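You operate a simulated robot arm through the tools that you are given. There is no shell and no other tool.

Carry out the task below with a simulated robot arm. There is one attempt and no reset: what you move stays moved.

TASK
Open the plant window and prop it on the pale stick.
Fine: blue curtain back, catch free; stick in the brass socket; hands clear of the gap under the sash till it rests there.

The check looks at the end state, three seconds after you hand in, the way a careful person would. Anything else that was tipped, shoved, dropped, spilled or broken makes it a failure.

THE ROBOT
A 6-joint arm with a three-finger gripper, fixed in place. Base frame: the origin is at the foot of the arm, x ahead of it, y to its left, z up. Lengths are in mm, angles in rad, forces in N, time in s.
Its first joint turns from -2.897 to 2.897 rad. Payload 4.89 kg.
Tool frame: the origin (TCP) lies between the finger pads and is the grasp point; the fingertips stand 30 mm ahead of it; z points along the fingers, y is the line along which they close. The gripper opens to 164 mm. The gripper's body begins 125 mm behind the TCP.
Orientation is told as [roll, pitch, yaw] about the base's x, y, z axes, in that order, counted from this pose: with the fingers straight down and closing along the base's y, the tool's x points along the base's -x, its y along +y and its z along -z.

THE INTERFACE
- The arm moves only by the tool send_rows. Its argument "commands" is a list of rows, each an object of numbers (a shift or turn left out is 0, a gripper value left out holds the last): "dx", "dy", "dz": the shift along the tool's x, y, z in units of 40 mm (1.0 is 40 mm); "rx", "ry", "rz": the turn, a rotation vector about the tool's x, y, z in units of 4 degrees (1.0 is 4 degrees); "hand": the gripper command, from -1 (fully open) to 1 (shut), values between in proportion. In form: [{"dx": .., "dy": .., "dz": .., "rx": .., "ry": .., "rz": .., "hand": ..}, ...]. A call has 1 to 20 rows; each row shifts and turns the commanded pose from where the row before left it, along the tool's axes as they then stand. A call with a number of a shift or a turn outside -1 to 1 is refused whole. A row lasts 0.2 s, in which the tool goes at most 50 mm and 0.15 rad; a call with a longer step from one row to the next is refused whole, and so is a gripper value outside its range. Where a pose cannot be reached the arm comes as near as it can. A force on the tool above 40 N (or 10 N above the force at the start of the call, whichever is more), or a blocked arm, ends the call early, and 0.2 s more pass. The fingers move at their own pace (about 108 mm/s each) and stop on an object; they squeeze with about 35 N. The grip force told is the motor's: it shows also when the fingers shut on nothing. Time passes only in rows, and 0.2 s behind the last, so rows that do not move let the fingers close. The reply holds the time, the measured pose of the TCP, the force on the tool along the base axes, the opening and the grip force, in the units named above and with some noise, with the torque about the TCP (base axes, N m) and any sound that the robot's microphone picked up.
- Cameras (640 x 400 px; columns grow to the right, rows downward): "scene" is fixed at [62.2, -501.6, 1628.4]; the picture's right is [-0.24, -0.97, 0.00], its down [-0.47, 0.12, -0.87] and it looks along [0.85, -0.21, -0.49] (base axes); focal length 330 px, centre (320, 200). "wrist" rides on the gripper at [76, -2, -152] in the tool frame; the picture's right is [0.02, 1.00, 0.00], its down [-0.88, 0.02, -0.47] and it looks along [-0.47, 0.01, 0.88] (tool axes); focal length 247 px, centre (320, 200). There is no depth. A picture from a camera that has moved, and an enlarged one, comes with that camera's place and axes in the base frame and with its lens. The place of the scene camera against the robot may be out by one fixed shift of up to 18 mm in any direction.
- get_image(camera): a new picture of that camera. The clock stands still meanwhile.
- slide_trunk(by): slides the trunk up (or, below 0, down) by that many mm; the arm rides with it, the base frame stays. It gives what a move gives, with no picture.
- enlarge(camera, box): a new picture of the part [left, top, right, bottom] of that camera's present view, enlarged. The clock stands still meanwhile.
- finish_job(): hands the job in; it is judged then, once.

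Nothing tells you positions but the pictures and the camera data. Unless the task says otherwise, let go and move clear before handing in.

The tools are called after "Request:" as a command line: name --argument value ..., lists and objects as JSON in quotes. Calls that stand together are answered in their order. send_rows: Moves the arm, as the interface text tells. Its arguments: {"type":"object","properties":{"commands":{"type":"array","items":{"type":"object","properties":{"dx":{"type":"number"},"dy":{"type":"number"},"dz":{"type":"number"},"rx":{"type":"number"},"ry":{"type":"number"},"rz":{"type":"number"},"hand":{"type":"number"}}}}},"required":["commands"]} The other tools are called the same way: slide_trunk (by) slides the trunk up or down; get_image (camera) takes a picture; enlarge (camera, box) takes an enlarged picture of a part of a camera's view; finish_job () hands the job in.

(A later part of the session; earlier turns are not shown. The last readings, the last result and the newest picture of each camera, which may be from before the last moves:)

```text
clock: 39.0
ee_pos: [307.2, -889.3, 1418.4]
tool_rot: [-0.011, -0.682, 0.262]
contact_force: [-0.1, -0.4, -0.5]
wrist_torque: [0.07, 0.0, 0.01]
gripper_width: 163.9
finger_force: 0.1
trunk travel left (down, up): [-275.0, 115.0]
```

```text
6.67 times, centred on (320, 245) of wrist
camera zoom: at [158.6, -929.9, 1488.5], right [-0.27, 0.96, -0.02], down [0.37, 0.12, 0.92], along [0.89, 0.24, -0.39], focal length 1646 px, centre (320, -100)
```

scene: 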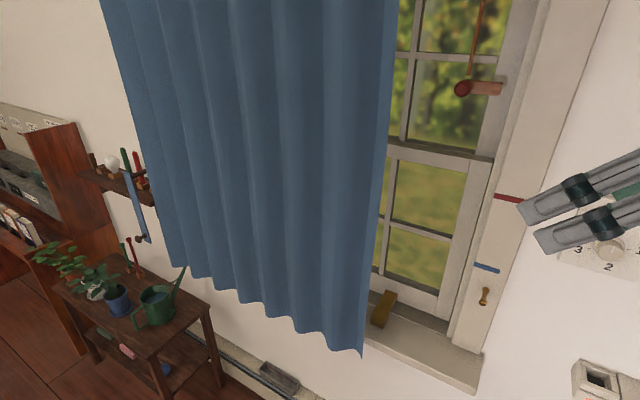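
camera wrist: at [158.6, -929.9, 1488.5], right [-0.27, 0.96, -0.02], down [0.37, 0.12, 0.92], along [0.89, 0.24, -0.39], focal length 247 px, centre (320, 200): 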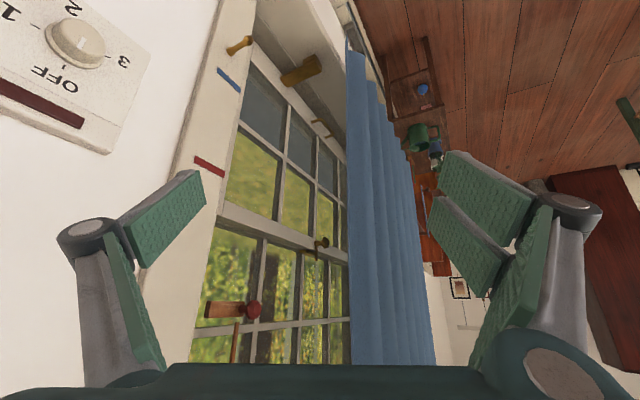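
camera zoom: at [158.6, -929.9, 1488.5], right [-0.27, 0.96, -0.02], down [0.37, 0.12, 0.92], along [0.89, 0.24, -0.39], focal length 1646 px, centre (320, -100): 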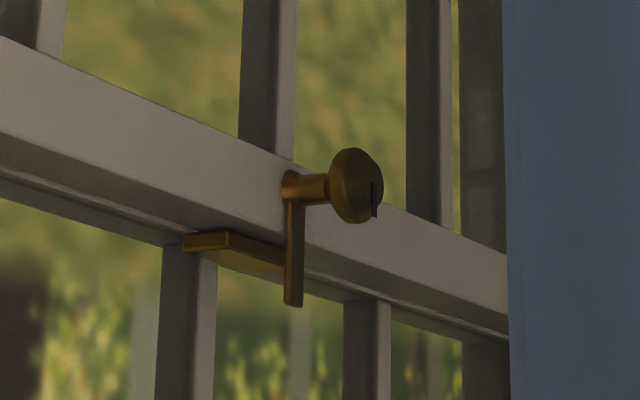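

Now it's clear: a brass U-handle on the sash's bottom rail, a brass turn-catch with a knob mid-way on the meeting rail near (870, -773, 1335), and a horizontal brass bar over a small brass block on the sill near (653, -818, 847). That block is probably the socket. Next I'll square the tool to the wall to push the curtain left by its right edge.

Request:
send_rows --commands '[{"rx": 0.63, "rz": 0.776, "hand": 1}, {"rx": 0.63, "rz": 0.776}, {"rx": 0.63, "rz": 0.776}, {"rx": 0.63, "rz": 0.776}, {"rx": 0.63, "rz": 0.776}, {"rx": 0.63, "rz": 0.776}, {"rx": 0.63, "rz": 0.776}, {"rx": 0.63, "rz": 0.776}, {"rx": 0.63, "rz": 0.776}, {"rx": 0.63, "rz": 0.776}, {"rx": 0.63, "rz": 0.776}, {"rx": 0.63, "rz": 0.776}, {"rx": 0.63, "rz": 0.776}, {"rx": 0.63, "rz": 0.776}, {"rx": 0.63, "rz": 0.776}, {"rx": 0.19, "rz": 0.233}, {"dz": 0}]'

Request:
send_rows --commands '[{"ry": -1}, {"ry": -1}, {"ry": -1}, {"ry": -1}, {"ry": -1}, {"ry": -1}, {"ry": -1}, {"ry": -1}, {"ry": -1}, {"ry": -1}, {"ry": -1}, {"ry": -1}, {"dz": 0}]'

Request:
get_image --camera "wrist"

Request:
get_image --camera "scene"

```text
clock: 42.6
ee_pos: [307.7, -888.8, 1418.5]
tool_rot: [-0.006, -0.691, -0.808]
contact_force: [-0.1, 0.9, -0.4]
wrist_torque: [-0.01, -0.01, -0.03]
gripper_width: 0.0
finger_force: 34.8
trunk travel left (down, up): [-275.0, 115.0]
```

```text
clock: 45.4
ee_pos: [306.3, -889.0, 1419.0]
tool_rot: [-0.119, -1.529, -0.695]
contact_force: [0.1, -0.2, 0.3]
wrist_torque: [0.01, -0.04, 0.04]
gripper_width: 0.1
finger_force: 35.2
trunk travel left (down, up): [-275.0, 115.0]
```

```text
taken
camera wrist: at [199.6, -778.4, 1349.2], right [0.72, 0.69, -0.03], down [-0.28, 0.33, 0.9], along [0.63, -0.64, 0.43], focal length 247 px, centre (320, 200)
```

wrist: 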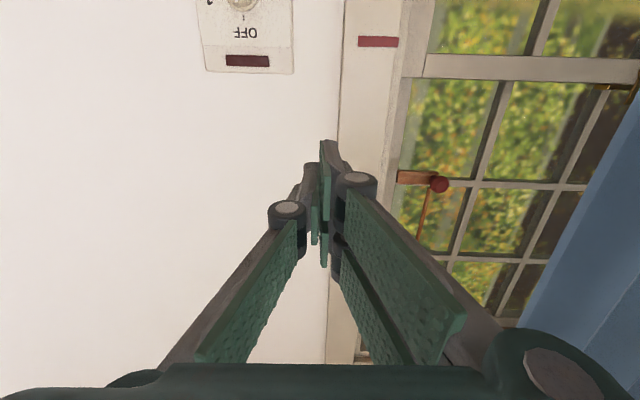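

```text
taken
```

scene: 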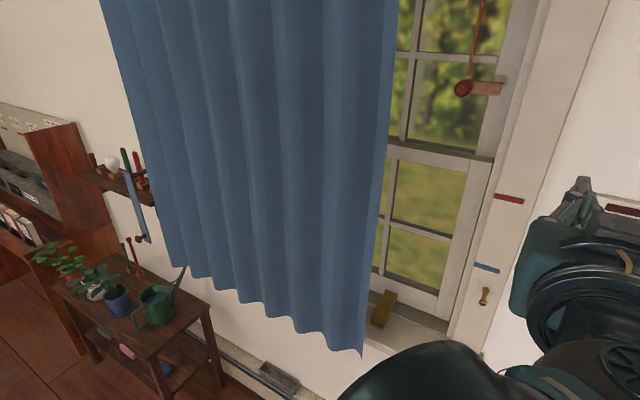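

The gripper is now level and square to the wall, at about the height of the meeting rail. I'll slide left to just right of the curtain edge and extend the closed fingers past the curtain's plane.

Request:
send_rows --commands '[{"dy": 1}, {"dy": 1}, {"dy": 1}, {"dy": 1}, {"dz": 1}, {"dz": 1}, {"dz": 1}, {"dz": 0}]'

Request:
get_image --camera "wrist"

Request:
get_image --camera "scene"

```text
clock: 47.2
ee_pos: [507.2, -865.2, 1413.4]
tool_rot: [-0.115, -1.527, -0.695]
contact_force: [0.1, -0.6, -0.1]
wrist_torque: [-0.02, -0.02, 0.04]
gripper_width: 0.0
finger_force: 35.1
trunk travel left (down, up): [-275.0, 115.0]
```

```text
taken
camera wrist: at [398.5, -754.5, 1343.3], right [0.72, 0.69, -0.03], down [-0.28, 0.33, 0.9], along [0.63, -0.65, 0.43], focal length 247 px, centre (320, 200)
```

wrist: 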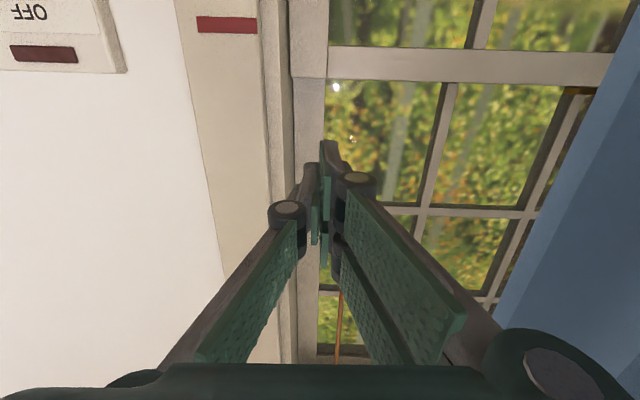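

```text
taken
```

scene: 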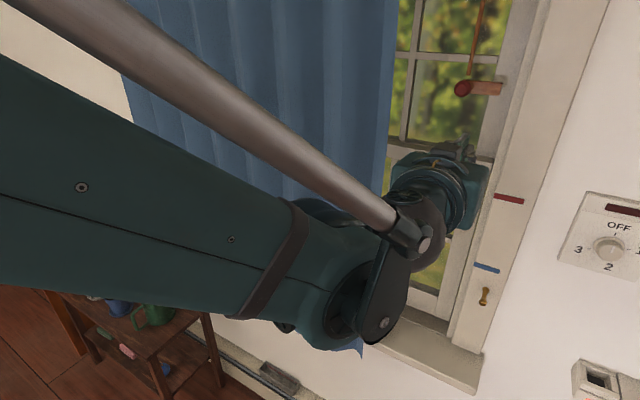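

The fingers are at T≈-232, past the curtain's plane and right of its edge. I'll now push left and watch the force.

Request:
send_rows --commands '[{"dy": 1}, {"dy": 1}, {"dy": 1}, {"dy": 1}, {"dy": 1}, {"dz": 0}]'

Request:
get_image --camera "wrist"

Request:
get_image --camera "scene"

```text
clock: 48.6
ee_pos: [651.4, -727.4, 1413.6]
tool_rot: [-0.111, -1.527, -0.699]
contact_force: [0.0, 0.3, 0.3]
wrist_torque: [-0.02, -0.02, -0.11]
gripper_width: 0.3
finger_force: 35.0
trunk travel left (down, up): [-275.0, 115.0]
```

```text
taken
camera wrist: at [543.7, -616.0, 1343.4], right [0.72, 0.69, -0.03], down [-0.28, 0.33, 0.9], along [0.63, -0.64, 0.43], focal length 247 px, centre (320, 200)
```

wrist: 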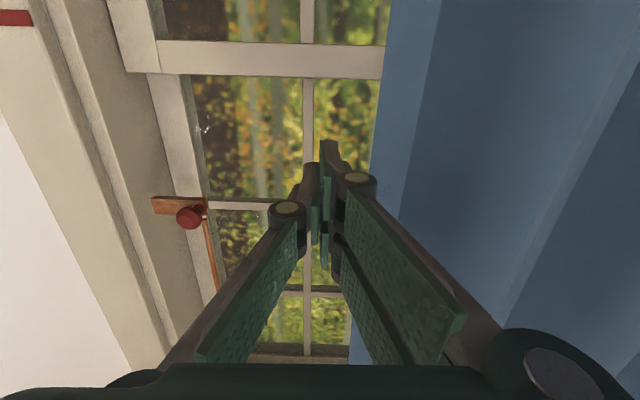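

```text
taken
```

scene: 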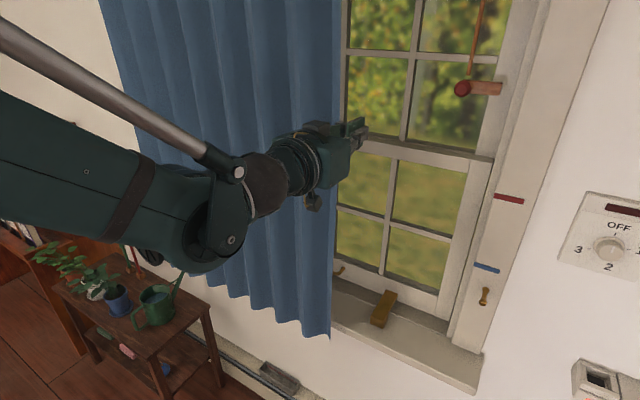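

The push is working: the curtain slides freely on its rings. I'll continue pushing left.

Request:
send_rows --commands '[{"dy": 1}, {"dy": 1}, {"dy": 1}, {"dy": 1}, {"dy": 1}, {"dy": 1}, {"dz": 0}]'

Request:
get_image --camera "wrist"

Request:
get_image --camera "scene"

```text
clock: 50.2
ee_pos: [827.2, -563.6, 1410.0]
tool_rot: [-0.137, -1.527, -0.674]
contact_force: [0.2, 0.1, 0.0]
wrist_torque: [-0.01, -0.04, -0.11]
gripper_width: 0.1
finger_force: 34.6
trunk travel left (down, up): [-275.0, 115.0]
```

```text
taken
camera wrist: at [719.1, -452.3, 1342.5], right [0.72, 0.69, -0.03], down [-0.28, 0.33, 0.9], along [0.63, -0.64, 0.43], focal length 247 px, centre (320, 200)
```

wrist: 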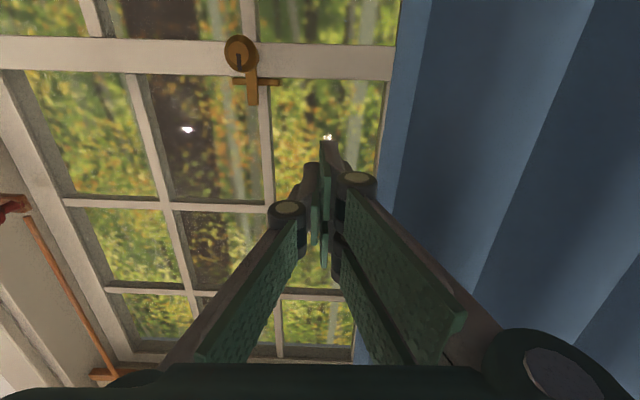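

```text
taken
```

scene: 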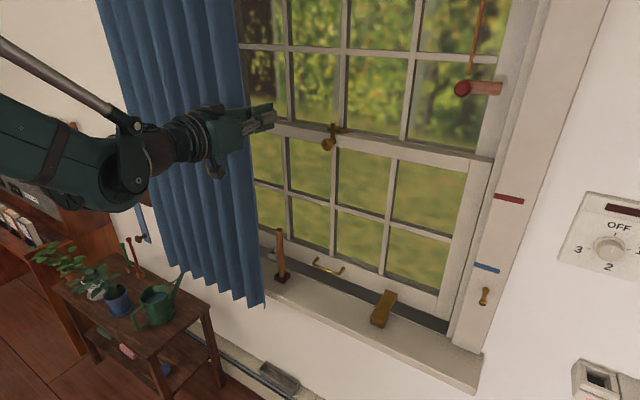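

A reddish stick standing on the sill has come into view as the curtain draws back. I'll push on further left.

Request:
send_rows --commands '[{"dy": 1}, {"dy": 1}, {"dy": 1}, {"dy": 1}, {"dz": 0}]'

Request:
get_image --camera "scene"

Request:
get_image --camera "wrist"

```text
clock: 51.4
ee_pos: [943.1, -451.6, 1410.6]
tool_rot: [-0.122, -1.527, -0.69]
contact_force: [0.3, 0.5, 0.0]
wrist_torque: [-0.01, -0.01, -0.15]
gripper_width: 0.3
finger_force: 34.8
trunk travel left (down, up): [-275.0, 115.0]
```

```text
taken
```

scene: 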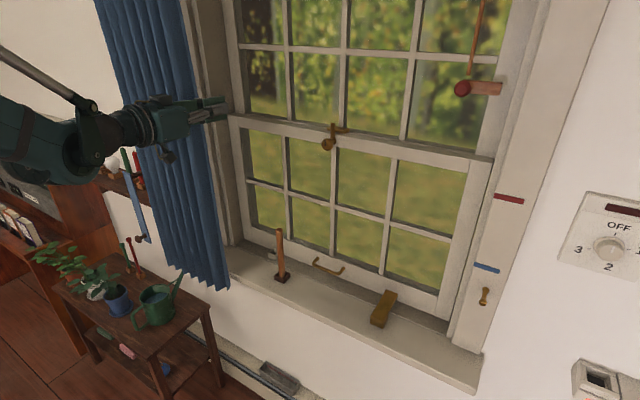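

```text
taken
camera wrist: at [835.0, -340.5, 1341.4], right [0.72, 0.69, -0.03], down [-0.28, 0.33, 0.9], along [0.63, -0.64, 0.43], focal length 247 px, centre (320, 200)
```

wrist: 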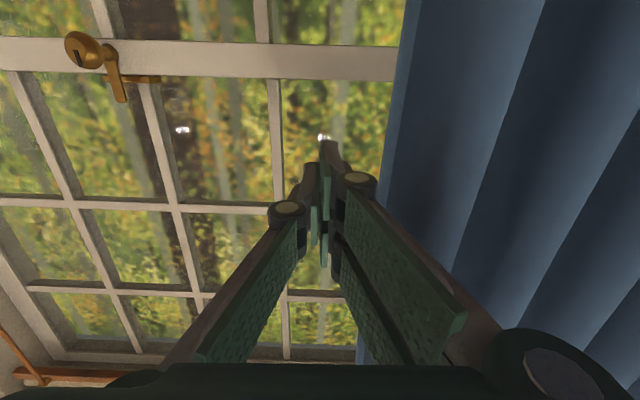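

The whole window is nearly uncovered. I'll enlarge the sill to study the stick and brass fittings.

Request:
enlarge --camera "scene" --box '[210, 210, 420, 350]'

Request:
enlarge --camera "scene" --box '[290, 100, 390, 170]'

Request:
enlarge --camera "scene" --box '[90, 60, 260, 310]'

```text
2.86 times, centred on (315, 280) of scene
camera zoom: at [62.2, -501.6, 1628.4], right [-0.24, -0.97, 0.0], down [-0.47, 0.12, -0.87], along [0.85, -0.21, -0.49], focal length 942 px, centre (334, -29)
```

zoom: 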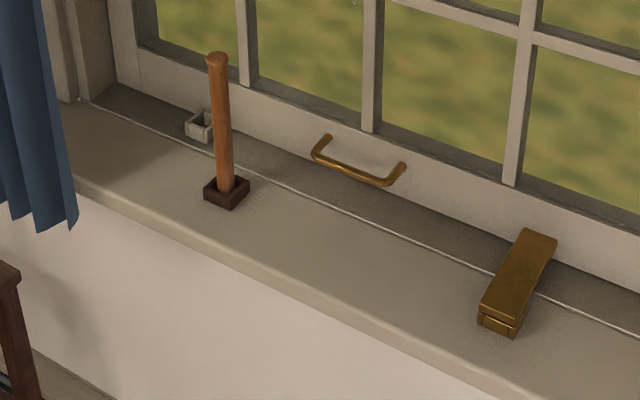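

```text
5.71 times, centred on (340, 135) of scene
camera zoom: at [62.2, -501.6, 1628.4], right [-0.24, -0.97, 0.0], down [-0.47, 0.12, -0.87], along [0.85, -0.21, -0.49], focal length 1884 px, centre (206, 571)
```

zoom: 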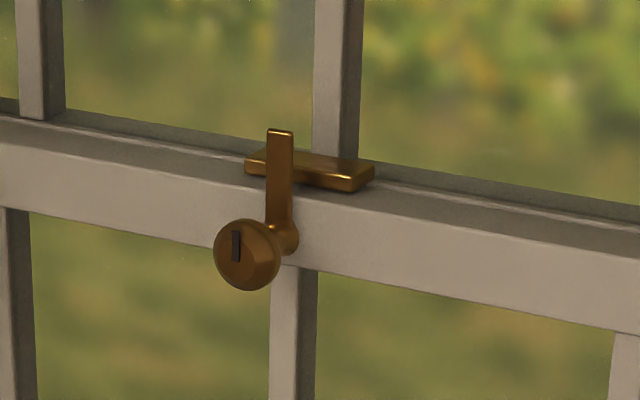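

```text
1.60 times, centred on (175, 185) of scene
camera zoom: at [62.2, -501.6, 1628.4], right [-0.24, -0.97, 0.0], down [-0.47, 0.12, -0.87], along [0.85, -0.21, -0.49], focal length 528 px, centre (552, 224)
```

zoom: 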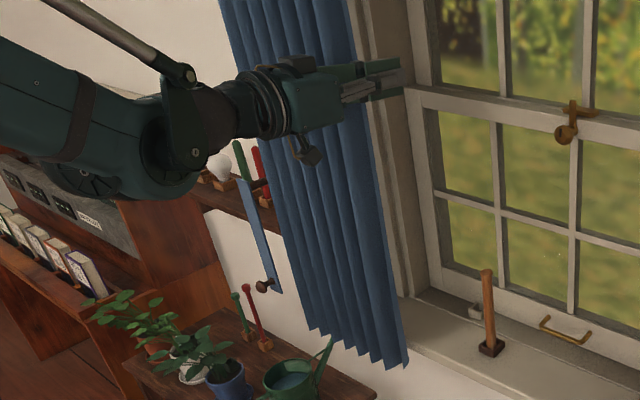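

The catch has its arm up behind a keeper, and on the sill there's an orange-brown stick in a dark block, a pale square cup, the U-handle, and the brass bar over a brass block. I'll push the curtain a bit further clear and then retreat from it.

Request:
send_rows --commands '[{"dy": 1}, {"dy": 1}, {"dz": 0}]'

Request:
get_image --camera "scene"

```text
clock: 51.7
ee_pos: [949.8, -444.7, 1410.0]
tool_rot: [-0.084, -1.527, -0.74]
contact_force: [-20.8, -2.3, 7.8]
wrist_torque: [0.55, -0.24, 1.44]
gripper_width: 0.2
finger_force: 35.1
trunk travel left (down, up): [-275.0, 115.0]
stopped in row 1: the force on the tool passed its limit at 79 N (the readings are from after the stop); the commanded pose is now the measured one
```

```text
taken
```

scene: 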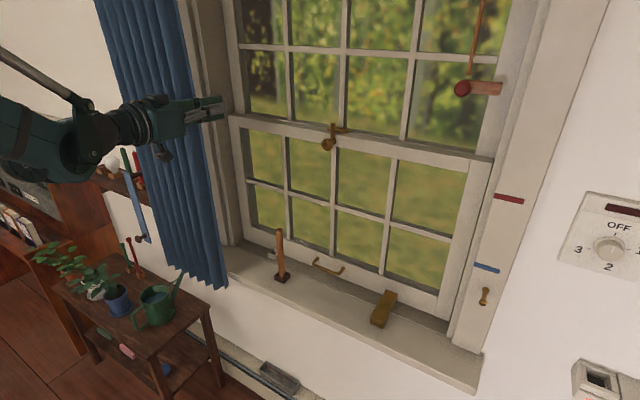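

The curtain has reached the end of its travel (hard stop), so it is fully back. I'll ease off to the right and withdraw the fingers.

Request:
send_rows --commands '[{"dy": -0.5}, {"dy": -1}, {"dz": -1}, {"dz": -1}, {"dz": -1}, {"dz": -1}, {"dz": -1}, {"dz": 0}]'

Request:
get_image --camera "scene"

Request:
get_image --camera "wrist"

```text
clock: 53.5
ee_pos: [768.9, -336.0, 1419.5]
tool_rot: [-0.1, -1.527, -0.721]
contact_force: [-1.2, -0.1, 0.8]
wrist_torque: [0.09, 0.04, 0.13]
gripper_width: 0.1
finger_force: 34.7
trunk travel left (down, up): [-275.0, 115.0]
```

```text
taken
```

scene: 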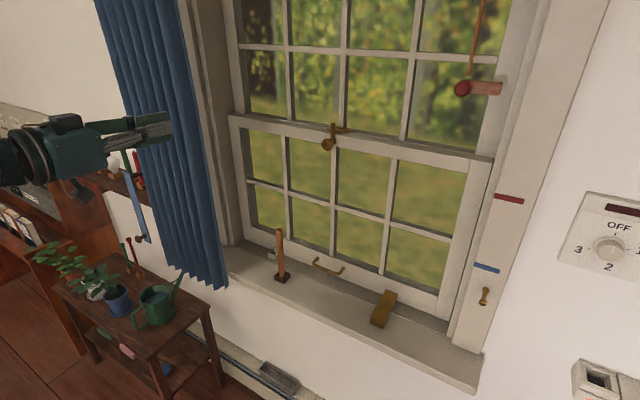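

```text
taken
camera wrist: at [662.7, -224.9, 1349.5], right [0.73, 0.68, -0.03], down [-0.28, 0.33, 0.9], along [0.62, -0.65, 0.43], focal length 247 px, centre (320, 200)
```

wrist: 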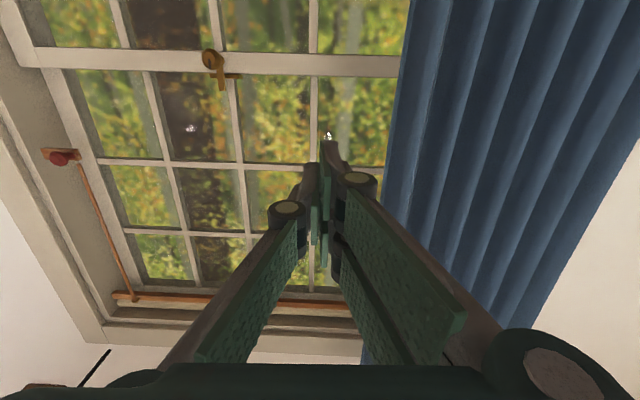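

The curtain stays put, and the full window is visible. I'll pitch the camera down from in front of the window to look closely at the sill, stick and sockets.

Request:
send_rows --commands '[{"dy": -1, "hand": -1}, {"dy": -1}, {"dy": -1}, {"dy": -1}, {"ry": 1}, {"ry": 1}, {"ry": 1}, {"ry": 1}, {"ry": 1}, {"ry": 1}, {"ry": 1}, {"ry": 1}, {"ry": 1}, {"ry": 1}, {"ry": 1}, {"ry": 1}, {"dz": 0}]'

Request:
get_image --camera "wrist"

```text
clock: 57.1
ee_pos: [655.7, -447.1, 1419.9]
tool_rot: [-0.009, -0.686, -0.817]
contact_force: [0.2, -0.1, 0.7]
wrist_torque: [0.02, 0.03, -0.02]
gripper_width: 163.8
finger_force: 0.1
trunk travel left (down, up): [-275.0, 115.0]
```

```text
taken
camera wrist: at [549.0, -334.6, 1489.0], right [0.72, 0.69, -0.02], down [0.28, -0.26, 0.92], along [0.64, -0.67, -0.38], focal length 247 px, centre (320, 200)
```

wrist: 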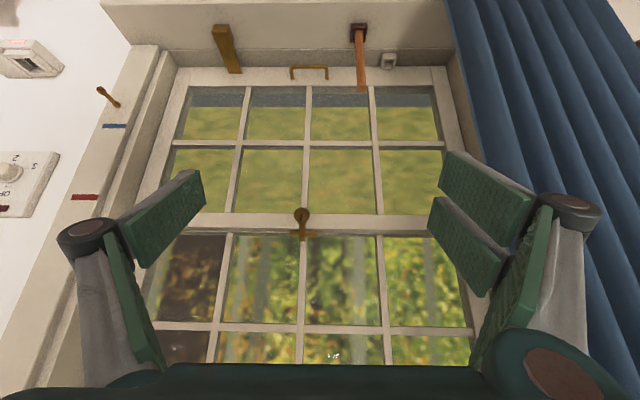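

Request:
enlarge --camera "wrist" --box '[180, 0, 440, 110]'

Request:
enlarge --camera "wrist" --box '[330, 10, 420, 100]'

Request:
enlarge --camera "wrist" --box '[200, 10, 260, 90]'

Request:
enlarge --camera "wrist" --box '[270, 190, 340, 250]'

```text
2.46 times, centred on (310, 55) of wrist
camera zoom: at [549.0, -334.6, 1489.0], right [0.72, 0.69, -0.02], down [0.28, -0.26, 0.92], along [0.64, -0.67, -0.38], focal length 608 px, centre (345, 557)
```

zoom: 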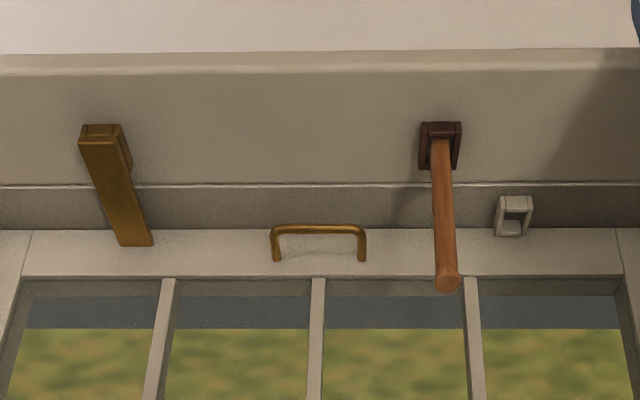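

```text
4.44 times, centred on (375, 55) of wrist
camera zoom: at [549.0, -334.6, 1489.0], right [0.72, 0.69, -0.02], down [0.28, -0.26, 0.92], along [0.64, -0.67, -0.38], focal length 1098 px, centre (76, 844)
```

zoom: 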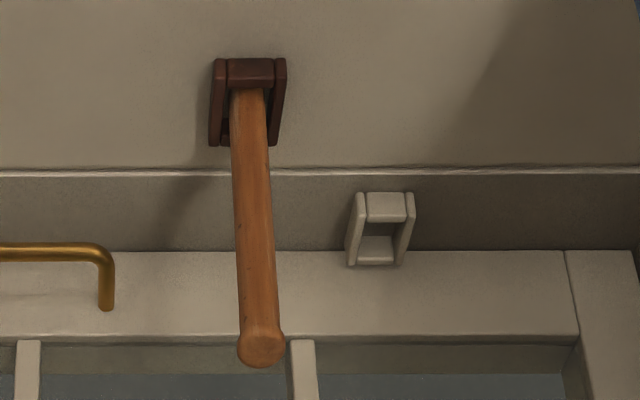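

```text
5.00 times, centred on (230, 50) of wrist
camera zoom: at [549.0, -334.6, 1489.0], right [0.72, 0.69, -0.02], down [0.28, -0.26, 0.92], along [0.64, -0.67, -0.38], focal length 1235 px, centre (770, 950)
```

zoom: 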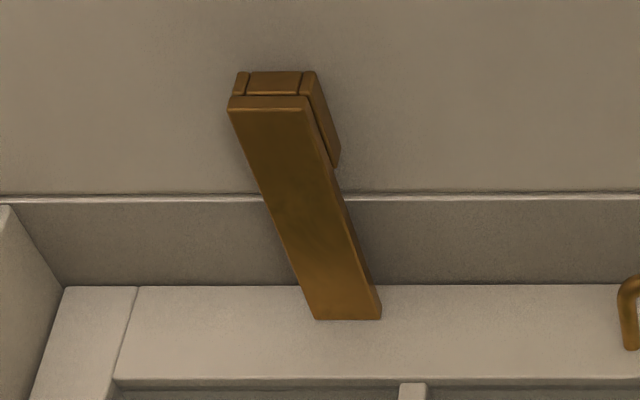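

```text
6.67 times, centred on (305, 220) of wrist
camera zoom: at [549.0, -334.6, 1489.0], right [0.72, 0.69, -0.02], down [0.28, -0.26, 0.92], along [0.64, -0.67, -0.38], focal length 1646 px, centre (420, 67)
```

zoom: 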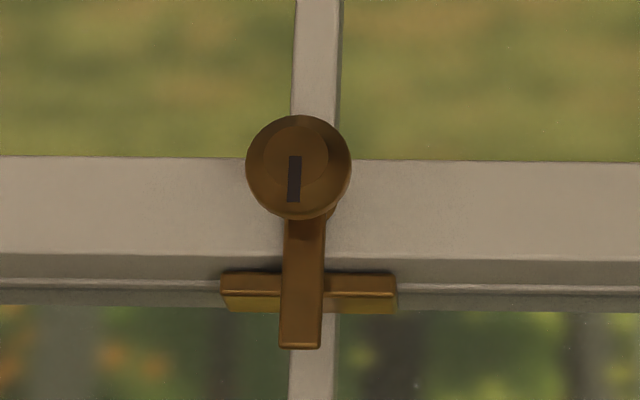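

The socket block under the brass bar is a square brass cup, matching the dark cup that holds the orange-brown stick and the empty pale cup at the back. Before deciding which stick is "pale", I'll swing around to survey the rest of the reachable area.

Request:
send_rows --commands '[{"dx": 0.17, "dy": 0.99, "dz": -0.14, "rx": -0.468, "rz": -0.569}, {"dx": 0.17, "dy": 0.99, "dz": -0.14, "rx": -0.468, "rz": -0.569}, {"dx": 0.17, "dy": 0.99, "dz": -0.14, "rx": -0.468, "rz": -0.569}, {"dx": 0.17, "dy": 0.99, "dz": -0.14, "rx": -0.468, "rz": -0.569}, {"dx": 0.17, "dy": 0.99, "dz": -0.14, "rx": -0.468, "rz": -0.569}, {"dx": 0.17, "dy": 0.99, "dz": -0.14, "rx": -0.468, "rz": -0.569}, {"dx": 0.17, "dy": 0.99, "dz": -0.14, "rx": -0.468, "rz": -0.569}, {"dx": 0.17, "dy": 0.99, "dz": -0.14, "rx": -0.468, "rz": -0.569}, {"dx": 0.17, "dy": 0.99, "dz": -0.14, "rx": -0.468, "rz": -0.569}, {"dx": 0.17, "dy": 0.99, "dz": -0.14, "rx": -0.468, "rz": -0.569}, {"dx": 0.17, "dy": 0.99, "dz": -0.14, "rx": -0.468, "rz": -0.569}, {"dx": 0.17, "dy": 0.99, "dz": -0.14, "rx": -0.468, "rz": -0.569}, {"dx": 0.17, "dy": 0.99, "dz": -0.14, "rx": -0.468, "rz": -0.569}, {"dx": 0.17, "dy": 0.99, "dz": -0.14, "rx": -0.468, "rz": -0.569}, {"dx": 0.17, "dy": 0.99, "dz": -0.14, "rx": -0.468, "rz": -0.569}, {"dx": 0.17, "dy": 0.99, "dz": -0.14, "rx": -0.468, "rz": -0.569}, {"dx": 0.17, "dy": 0.99, "dz": -0.14, "rx": -0.468, "rz": -0.569}, {"dx": 0.17, "dy": 0.99, "dz": -0.14, "rx": -0.468, "rz": -0.569}, {"dx": 0.17, "dy": 0.99, "dz": -0.14, "rx": -0.468, "rz": -0.569}, {"dx": 0.17, "dy": 0.99, "dz": -0.14, "rx": -0.468, "rz": -0.569}]'

Request:
get_image --camera "wrist"

```text
clock: 61.3
ee_pos: [744.1, 324.0, 1415.8]
tool_rot: [-0.006, -0.684, 0.209]
contact_force: [-0.3, -0.6, 0.1]
wrist_torque: [0.04, 0.02, 0.06]
gripper_width: 164.0
finger_force: 0.1
trunk travel left (down, up): [-275.0, 115.0]
```

```text
taken
camera wrist: at [591.7, 290.0, 1485.5], right [-0.22, 0.97, -0.02], down [0.37, 0.1, 0.92], along [0.9, 0.2, -0.38], focal length 247 px, centre (320, 200)
```

wrist: 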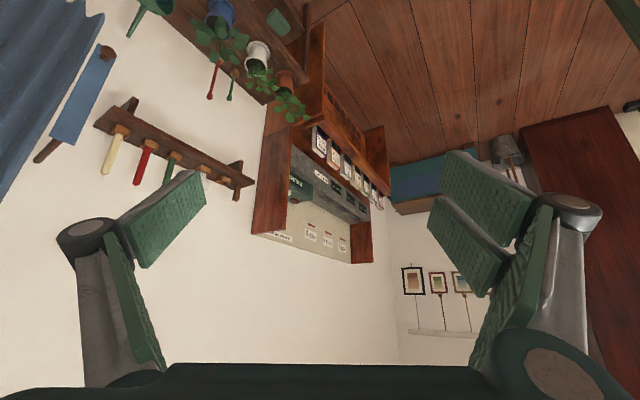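

A wall shelf holds a pale, a red and a green upright stick. I'll look closer and estimate where it is.

Request:
enlarge --camera "wrist" --box '[20, 40, 260, 210]'

Request:
enlarge --camera "wrist" --box '[180, 0, 400, 260]'

Request:
enlarge --camera "wrist" --box '[380, 90, 640, 340]'

```text
2.35 times, centred on (140, 125) of wrist
camera zoom: at [591.7, 290.0, 1485.5], right [-0.22, 0.97, -0.02], down [0.37, 0.1, 0.92], along [0.9, 0.2, -0.38], focal length 581 px, centre (744, 376)
```

zoom: 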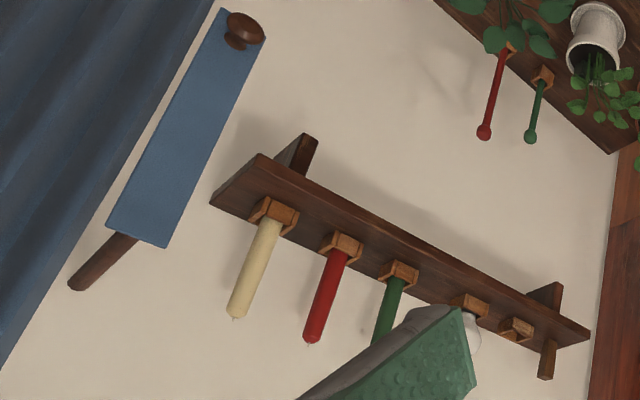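

```text
1.54 times, centred on (290, 130) of wrist
camera zoom: at [591.7, 290.0, 1485.5], right [-0.22, 0.97, -0.02], down [0.37, 0.1, 0.92], along [0.9, 0.2, -0.38], focal length 380 px, centre (366, 308)
```

zoom: 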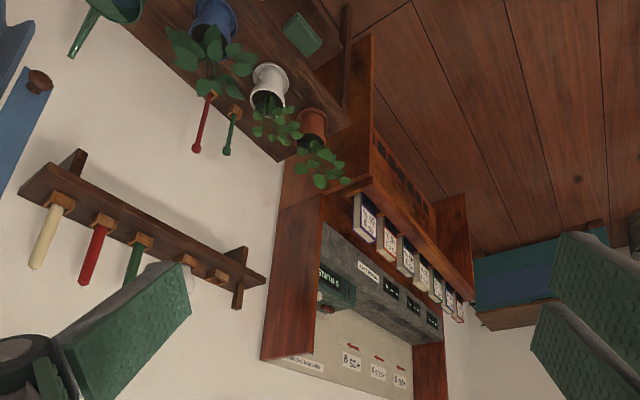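

```text
1.60 times, centred on (510, 215) of wrist
camera zoom: at [591.7, 290.0, 1485.5], right [-0.22, 0.97, -0.02], down [0.37, 0.1, 0.92], along [0.9, 0.2, -0.38], focal length 395 px, centre (16, 176)
```

zoom: 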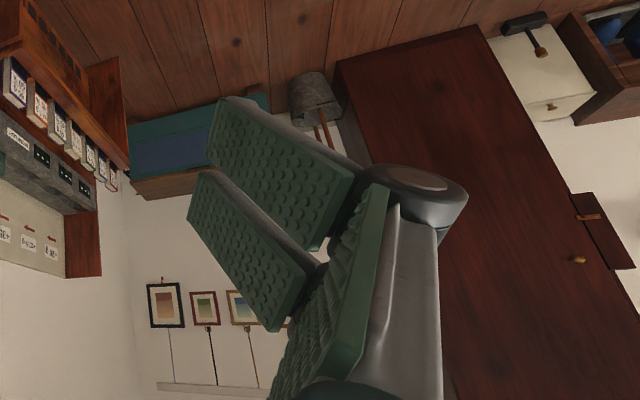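

Those on the shelf are candles (wicks visible) in wooden cups, and quite far out. I'll continue the survey around to the left and behind before deciding.

Request:
send_rows --commands '[{"dx": 0.17, "dy": 0.99, "dz": -0.14, "rx": -0.468, "rz": -0.569}, {"dx": 0.17, "dy": 0.99, "dz": -0.14, "rx": -0.468, "rz": -0.569}, {"dx": 0.17, "dy": 0.99, "dz": -0.14, "rx": -0.468, "rz": -0.569}, {"dx": 0.17, "dy": 0.99, "dz": -0.14, "rx": -0.468, "rz": -0.569}, {"dx": 0.17, "dy": 0.99, "dz": -0.14, "rx": -0.468, "rz": -0.569}, {"dx": 0.17, "dy": 0.99, "dz": -0.14, "rx": -0.468, "rz": -0.569}, {"dx": 0.17, "dy": 0.99, "dz": -0.14, "rx": -0.468, "rz": -0.569}, {"dx": 0.17, "dy": 0.99, "dz": -0.14, "rx": -0.468, "rz": -0.569}, {"dx": 0.17, "dy": 0.99, "dz": -0.14, "rx": -0.468, "rz": -0.569}, {"dx": 0.17, "dy": 0.99, "dz": -0.14, "rx": -0.468, "rz": -0.569}, {"dx": 0.17, "dy": 0.99, "dz": -0.14, "rx": -0.468, "rz": -0.569}, {"dx": 0.17, "dy": 0.99, "dz": -0.14, "rx": -0.468, "rz": -0.569}, {"dx": 0.17, "dy": 0.99, "dz": -0.14, "rx": -0.468, "rz": -0.569}, {"dx": 0.17, "dy": 0.99, "dz": -0.14, "rx": -0.468, "rz": -0.569}, {"dx": 0.17, "dy": 0.99, "dz": -0.14, "rx": -0.468, "rz": -0.569}, {"dx": 0.17, "dy": 0.99, "dz": -0.14, "rx": -0.468, "rz": -0.569}, {"dx": 0.17, "dy": 0.99, "dz": -0.14, "rx": -0.468, "rz": -0.569}, {"dx": 0.17, "dy": 0.99, "dz": -0.14, "rx": -0.468, "rz": -0.569}, {"dx": 0.17, "dy": 0.99, "dz": -0.14, "rx": -0.468, "rz": -0.569}, {"dx": 0.17, "dy": 0.99, "dz": -0.14, "rx": -0.468, "rz": -0.569}]'

Request:
get_image --camera "wrist"

```text
clock: 65.7
ee_pos: [234.2, 777.0, 1416.5]
tool_rot: [0.002, -0.683, 1.101]
contact_force: [1.2, -0.8, 0.2]
wrist_torque: [0.03, 0.09, 0.14]
gripper_width: 164.1
finger_force: 0.0
trunk travel left (down, up): [-275.0, 115.0]
stopped in row 20: the arm was blocked; the commanded pose is now the measured one
```

```text
taken
camera wrist: at [166.3, 637.4, 1485.9], right [-0.9, 0.44, -0.01], down [0.16, 0.35, 0.92], along [0.41, 0.83, -0.39], focal length 247 px, centre (320, 200)
```

wrist: 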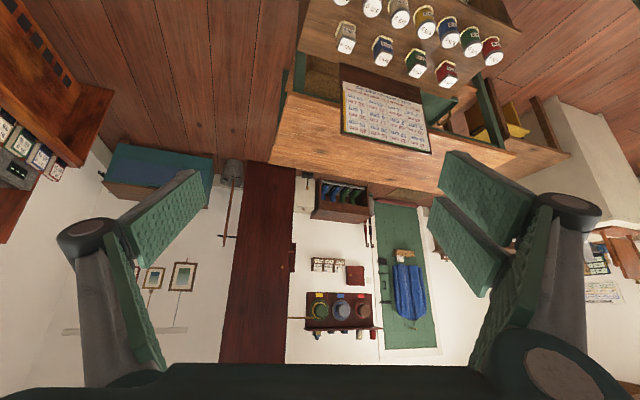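

The rest of the room holds unrelated stations, so the window area is what matters. I'll swing back and check the left end of the sill behind the gathered curtain for any paler stick.

Request:
send_rows --commands '[{"dx": -0.17, "dy": -0.99, "dz": 0.14, "rx": 0.468, "rz": 0.569}, {"dx": -0.17, "dy": -0.99, "dz": 0.14, "rx": 0.468, "rz": 0.569}, {"dx": -0.17, "dy": -0.99, "dz": 0.14, "rx": 0.468, "rz": 0.569}, {"dx": -0.17, "dy": -0.99, "dz": 0.14, "rx": 0.468, "rz": 0.569}, {"dx": -0.17, "dy": -0.99, "dz": 0.14, "rx": 0.468, "rz": 0.569}, {"dx": -0.17, "dy": -0.99, "dz": 0.14, "rx": 0.468, "rz": 0.569}, {"dx": -0.17, "dy": -0.99, "dz": 0.14, "rx": 0.468, "rz": 0.569}, {"dx": -0.17, "dy": -0.99, "dz": 0.14, "rx": 0.468, "rz": 0.569}, {"dx": -0.17, "dy": -0.99, "dz": 0.14, "rx": 0.468, "rz": 0.569}, {"dx": -0.17, "dy": -0.99, "dz": 0.14, "rx": 0.468, "rz": 0.569}, {"dx": -0.17, "dy": -0.99, "dz": 0.14, "rx": 0.468, "rz": 0.569}, {"dx": -0.17, "dy": -0.99, "dz": 0.14, "rx": 0.468, "rz": 0.569}, {"dx": -0.17, "dy": -0.99, "dz": 0.14, "rx": 0.468, "rz": 0.569}, {"dx": -0.17, "dy": -0.99, "dz": 0.14, "rx": 0.468, "rz": 0.569}, {"dx": -0.17, "dy": -0.99, "dz": 0.14, "rx": 0.468, "rz": 0.569}, {"dx": -0.17, "dy": -0.99, "dz": 0.14, "rx": 0.468, "rz": 0.569}, {"dx": -0.17, "dy": -0.99, "dz": 0.14, "rx": 0.468, "rz": 0.569}, {"dx": -0.17, "dy": -0.99, "dz": 0.14, "rx": 0.468, "rz": 0.569}, {"dx": -0.17, "dy": -0.99, "dz": 0.14, "rx": 0.468, "rz": 0.569}, {"dx": -0.17, "dy": -0.99, "dz": 0.14, "rx": 0.468, "rz": 0.569}]'

Request:
send_rows --commands '[{"dx": -0.17, "dy": -0.99, "dz": 0.14, "rx": 0.468, "rz": 0.569}, {"dx": -0.17, "dy": -0.99, "dz": 0.14, "rx": 0.468, "rz": 0.569}, {"dx": -0.17, "dy": -0.99, "dz": 0.14, "rx": 0.468, "rz": 0.569}, {"dx": -0.17, "dy": -0.99, "dz": 0.14, "rx": 0.468, "rz": 0.569}, {"dx": -0.17, "dy": -0.99, "dz": 0.14, "rx": 0.468, "rz": 0.569}, {"dx": -0.17, "dy": -0.99, "dz": 0.14, "rx": 0.468, "rz": 0.569}, {"dx": -0.17, "dy": -0.99, "dz": 0.14, "rx": 0.468, "rz": 0.569}, {"dx": -0.17, "dy": -0.99, "dz": 0.14, "rx": 0.468, "rz": 0.569}, {"dx": -0.17, "dy": -0.99, "dz": 0.14, "rx": 0.468, "rz": 0.569}, {"dx": -0.17, "dy": -0.99, "dz": 0.14, "rx": 0.468, "rz": 0.569}, {"dx": -0.17, "dy": -0.99, "dz": 0.14, "rx": 0.468, "rz": 0.569}, {"dx": -0.17, "dy": -0.99, "dz": 0.14, "rx": 0.468, "rz": 0.569}, {"dx": -0.17, "dy": -0.99, "dz": 0.14, "rx": 0.468, "rz": 0.569}, {"dx": -0.17, "dy": -0.99, "dz": 0.14, "rx": 0.468, "rz": 0.569}, {"dx": -0.17, "dy": -0.99, "dz": 0.14, "rx": 0.468, "rz": 0.569}, {"dx": -0.17, "dy": -0.99, "dz": 0.14, "rx": 0.468, "rz": 0.569}, {"dx": -0.17, "dy": -0.99, "dz": 0.14, "rx": 0.468, "rz": 0.569}, {"dz": 0}]'

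Request:
get_image --camera "scene"

```text
clock: 69.9
ee_pos: [804.2, 267.1, 1416.8]
tool_rot: [-0.004, -0.685, 0.088]
contact_force: [1.1, 0.3, 0.8]
wrist_torque: [-0.08, 0.0, -0.03]
gripper_width: 164.1
finger_force: 0.0
trunk travel left (down, up): [-275.0, 115.0]
```

```text
clock: 73.7
ee_pos: [732.3, -400.3, 1418.5]
tool_rot: [-0.006, -0.688, -0.786]
contact_force: [0.3, 0.1, -0.1]
wrist_torque: [0.06, -0.01, 0.04]
gripper_width: 163.9
finger_force: 0.1
trunk travel left (down, up): [-275.0, 115.0]
```

```text
taken
```

scene: 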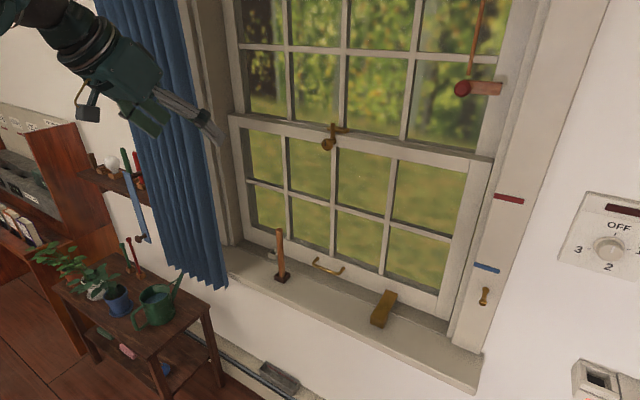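

The sill's left end is clear, with no other stick. I'll compare the sill stick and the hanging rod closely.

Request:
enlarge --camera "scene" --box '[255, 220, 315, 290]'

Request:
enlarge --camera "scene" --box '[450, 0, 520, 110]'

Request:
enlarge --camera "scene" --box '[365, 280, 405, 335]'

Request:
get_image --camera "wrist"

```text
5.71 times, centred on (285, 255) of scene
camera zoom: at [62.2, -501.6, 1628.4], right [-0.24, -0.97, 0.0], down [-0.47, 0.12, -0.87], along [0.85, -0.21, -0.49], focal length 1884 px, centre (520, -114)
```

zoom: 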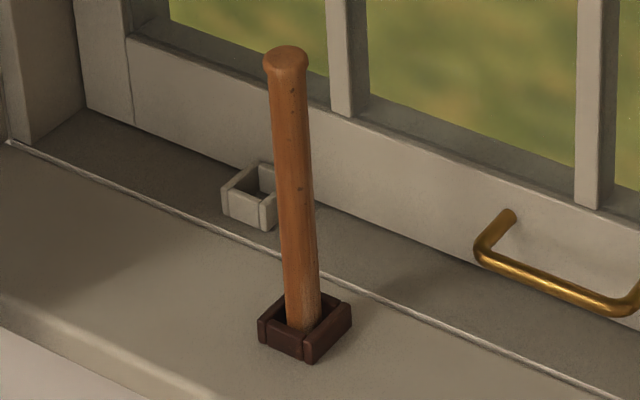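

```text
3.64 times, centred on (485, 55) of scene
camera zoom: at [62.2, -501.6, 1628.4], right [-0.24, -0.97, 0.0], down [-0.47, 0.12, -0.87], along [0.85, -0.21, -0.49], focal length 1199 px, centre (-280, 727)
```

zoom: 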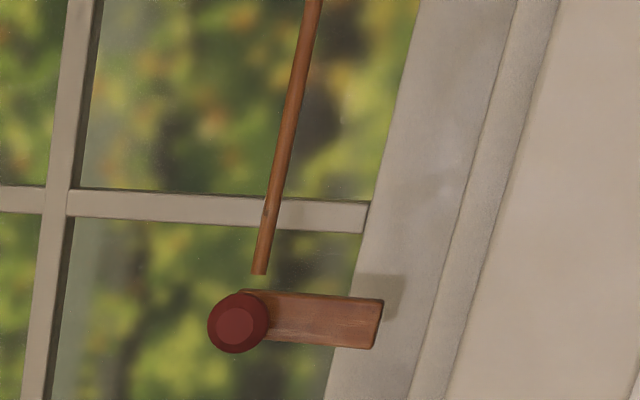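

```text
7.27 times, centred on (385, 308) of scene
camera zoom: at [62.2, -501.6, 1628.4], right [-0.24, -0.97, 0.0], down [-0.47, 0.12, -0.87], along [0.85, -0.21, -0.49], focal length 2398 px, centre (-153, -582)
```

zoom: 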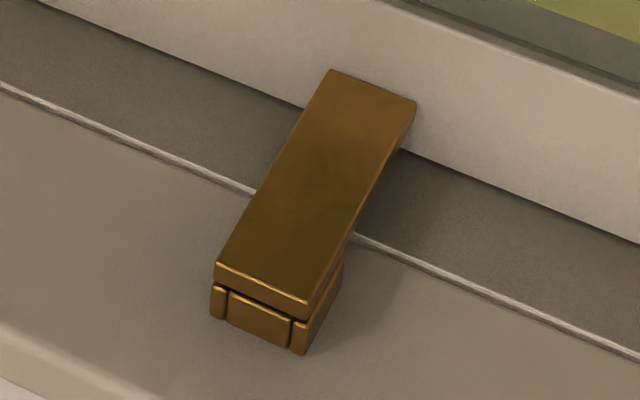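

```text
taken
camera wrist: at [622.4, -290.2, 1488.0], right [0.7, 0.72, -0.02], down [0.28, -0.25, 0.92], along [0.66, -0.65, -0.38], focal length 247 px, centre (320, 200)
```

wrist: 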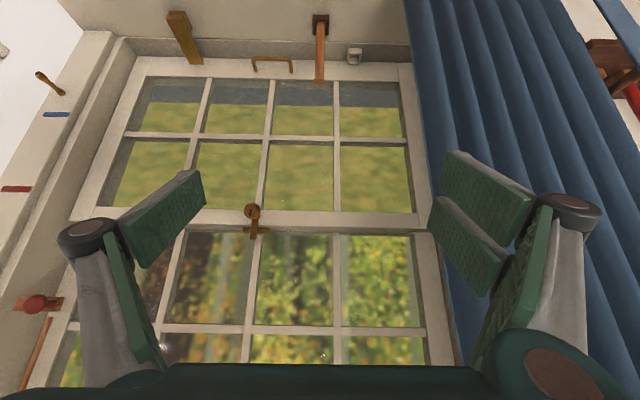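

The sill stick is plain light wood while everything else is dark or red-brown, so I take it as the pale stick (about 210 mm tall in the dark cup near (887, -567)). The sash is closed with the catch arm up, so next I'll line up with the catch knob near (861, -721, 1318).

Request:
send_rows --commands '[{"ry": -1, "hand": 0.2}, {"ry": -1}, {"ry": -1}, {"ry": -1}, {"ry": -1}, {"ry": -1}, {"ry": -1}, {"ry": -1}, {"ry": -1}, {"ry": -1}, {"ry": -1}, {"ry": -1}, {"ry": -0.64}, {"dz": 0}]'

Request:
send_rows --commands '[{"dx": 0.6, "dy": -0.8}, {"dx": 0.6, "dy": -0.8}, {"dx": 0.6, "dy": -0.8}, {"dx": 0.6, "dy": -0.8}, {"dz": 1}, {"dz": 1}, {"dz": 1}, {"dz": 0}]'

Request:
get_image --camera "wrist"

Request:
get_image --camera "scene"

```text
clock: 76.7
ee_pos: [733.4, -399.0, 1417.9]
tool_rot: [-1.593, -1.564, 0.806]
contact_force: [0.2, -1.0, 0.4]
wrist_torque: [-0.07, -0.03, -0.03]
gripper_width: 65.4
finger_force: 0.1
trunk travel left (down, up): [-275.0, 115.0]
```

```text
clock: 78.5
ee_pos: [727.7, -575.4, 1322.7]
tool_rot: [-1.391, -1.566, 0.6]
contact_force: [0.6, -1.0, -0.4]
wrist_torque: [-0.06, -0.07, -0.02]
gripper_width: 65.6
finger_force: 0.2
trunk travel left (down, up): [-275.0, 115.0]
```

```text
taken
camera wrist: at [618.9, -469.7, 1247.3], right [0.71, 0.7, -0.03], down [-0.32, 0.35, 0.88], along [0.63, -0.62, 0.47], focal length 247 px, centre (320, 200)
```

wrist: 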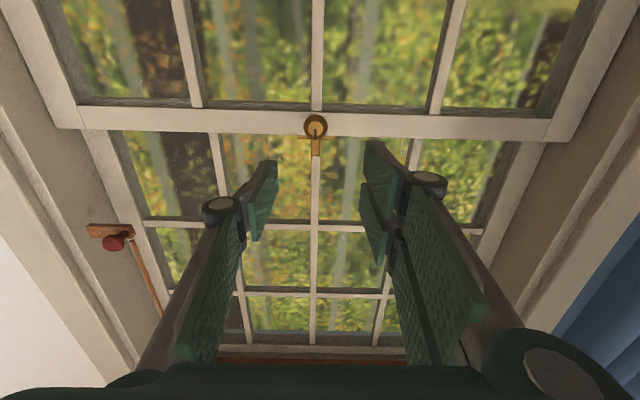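

```text
taken
```

scene: 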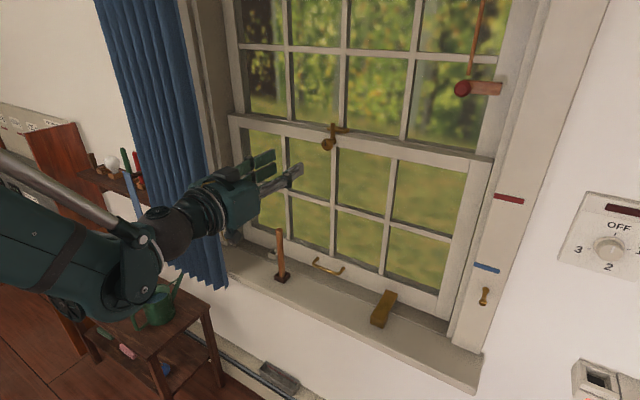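

I'm square in front of the catch knob with it nearly on axis. I'll zoom in to refine its centre and depth.

Request:
enlarge --camera "wrist" --box '[276, 96, 356, 166]'

Request:
enlarge --camera "scene" --box '[300, 110, 360, 160]'

```text
5.71 times, centred on (316, 131) of wrist
camera zoom: at [618.9, -469.7, 1247.3], right [0.71, 0.7, -0.03], down [-0.32, 0.35, 0.88], along [0.63, -0.62, 0.47], focal length 1411 px, centre (343, 594)
```

zoom: 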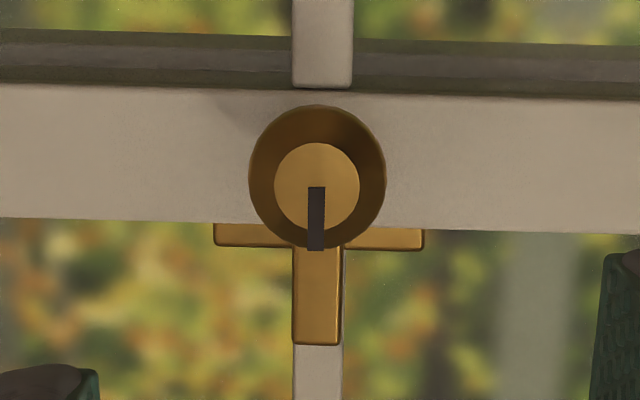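

```text
8.00 times, centred on (330, 135) of scene
camera zoom: at [62.2, -501.6, 1628.4], right [-0.24, -0.97, 0.0], down [-0.47, 0.12, -0.87], along [0.85, -0.21, -0.49], focal length 2638 px, centre (240, 720)
```

zoom: 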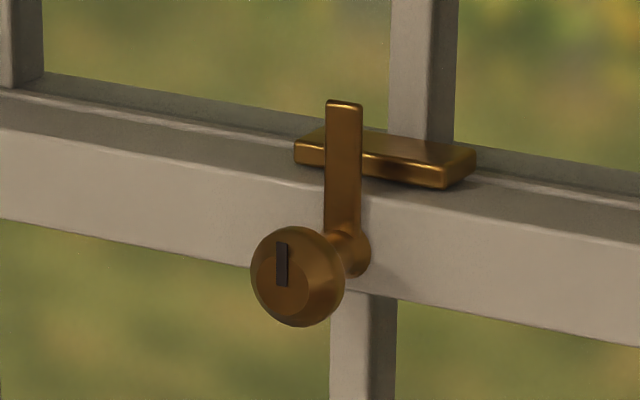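

The knob is about 33 mm across, its index mark pointing up with the arm, roughly 7 mm right and 4 mm below my axis. I'll correct that and advance partway.

Request:
send_rows --commands '[{"dx": 0.11, "dy": -0.165}, {"dz": 1}, {"dz": 1}, {"dz": 1}, {"dz": 0.3}, {"dz": 0}]'

Request:
get_image --camera "wrist"

Request:
enlarge --camera "scene" --box '[240, 90, 380, 190]'

```text
clock: 79.9
ee_pos: [814.6, -672.4, 1319.4]
tool_rot: [-1.479, -1.566, 0.692]
contact_force: [0.1, -0.4, 0.6]
wrist_torque: [-0.03, -0.04, 0.01]
gripper_width: 65.3
finger_force: 0.2
trunk travel left (down, up): [-275.0, 115.0]
```

```text
taken
camera wrist: at [706.1, -566.2, 1243.3], right [0.71, 0.7, -0.03], down [-0.32, 0.35, 0.88], along [0.63, -0.62, 0.47], focal length 247 px, centre (320, 200)
```

wrist: 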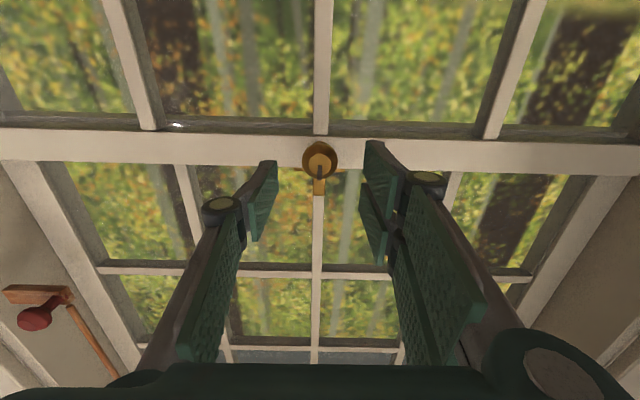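

```text
4.00 times, centred on (310, 140) of scene
camera zoom: at [62.2, -501.6, 1628.4], right [-0.24, -0.97, 0.0], down [-0.47, 0.12, -0.87], along [0.85, -0.21, -0.49], focal length 1319 px, centre (360, 440)
```

zoom: 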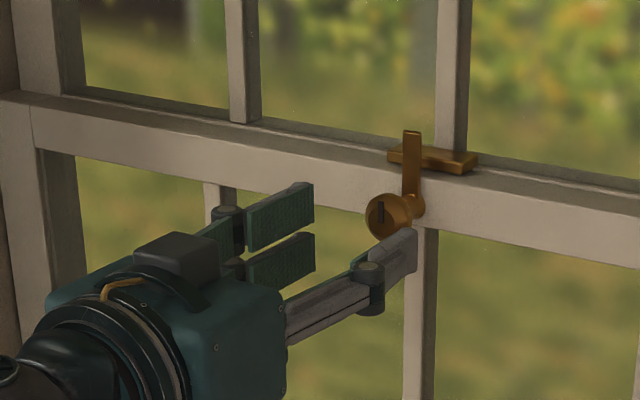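

Request:
enlarge --camera "wrist" --box '[280, 130, 360, 200]'

```text
5.71 times, centred on (320, 165) of wrist
camera zoom: at [706.1, -566.2, 1243.3], right [0.71, 0.7, -0.03], down [-0.32, 0.35, 0.88], along [0.63, -0.62, 0.47], focal length 1411 px, centre (320, 400)
```

zoom: 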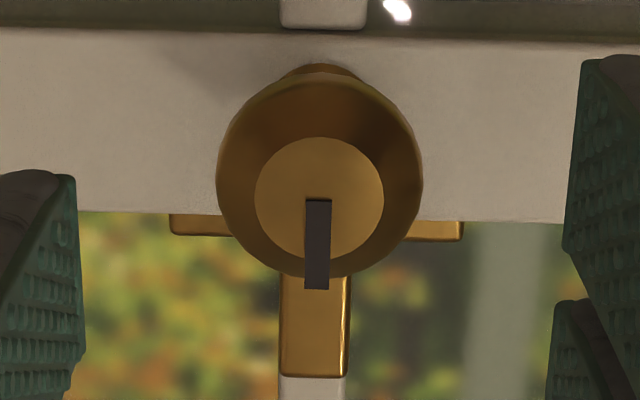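

The knob is now dead on axis, about 71 mm ahead of the TCP. I'll advance so the fingertips straddle its rim, then close gently.

Request:
send_rows --commands '[{"dz": 0.65}, {"dz": 0.65}, {"dz": 0}, {"hand": 1}, {"dz": 0}, {"dz": 0}]'

Request:
enlarge --camera "wrist" --box '[240, 110, 400, 230]'

Request:
enlarge --camera "scene" --box '[240, 90, 380, 190]'

```text
clock: 81.3
ee_pos: [849.9, -709.6, 1319.2]
tool_rot: [-1.366, -1.565, 0.576]
contact_force: [2.8, -12.4, -3.1]
wrist_torque: [-0.05, 0.01, -0.08]
gripper_width: 32.4
finger_force: 45.0
trunk travel left (down, up): [-275.0, 115.0]
```

```text
3.33 times, centred on (320, 170) of wrist
camera zoom: at [742.2, -602.8, 1243.1], right [0.71, 0.7, -0.03], down [-0.32, 0.35, 0.88], along [0.63, -0.62, 0.47], focal length 823 px, centre (320, 300)
```

zoom: 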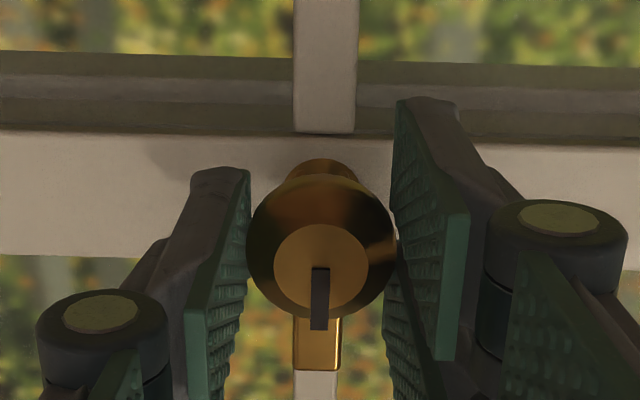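

```text
4.00 times, centred on (310, 140) of scene
camera zoom: at [62.2, -501.6, 1628.4], right [-0.24, -0.97, 0.0], down [-0.47, 0.12, -0.87], along [0.85, -0.21, -0.49], focal length 1319 px, centre (360, 440)
```

zoom: 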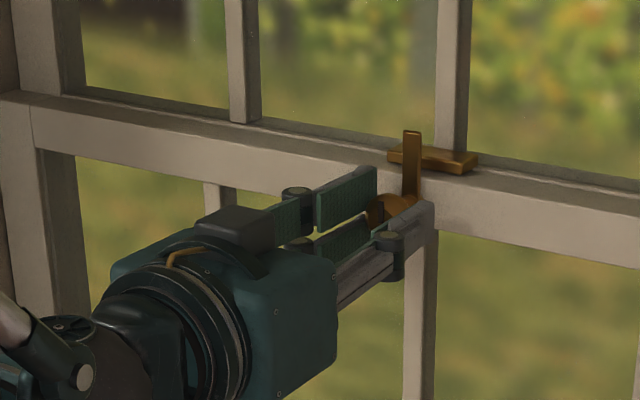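

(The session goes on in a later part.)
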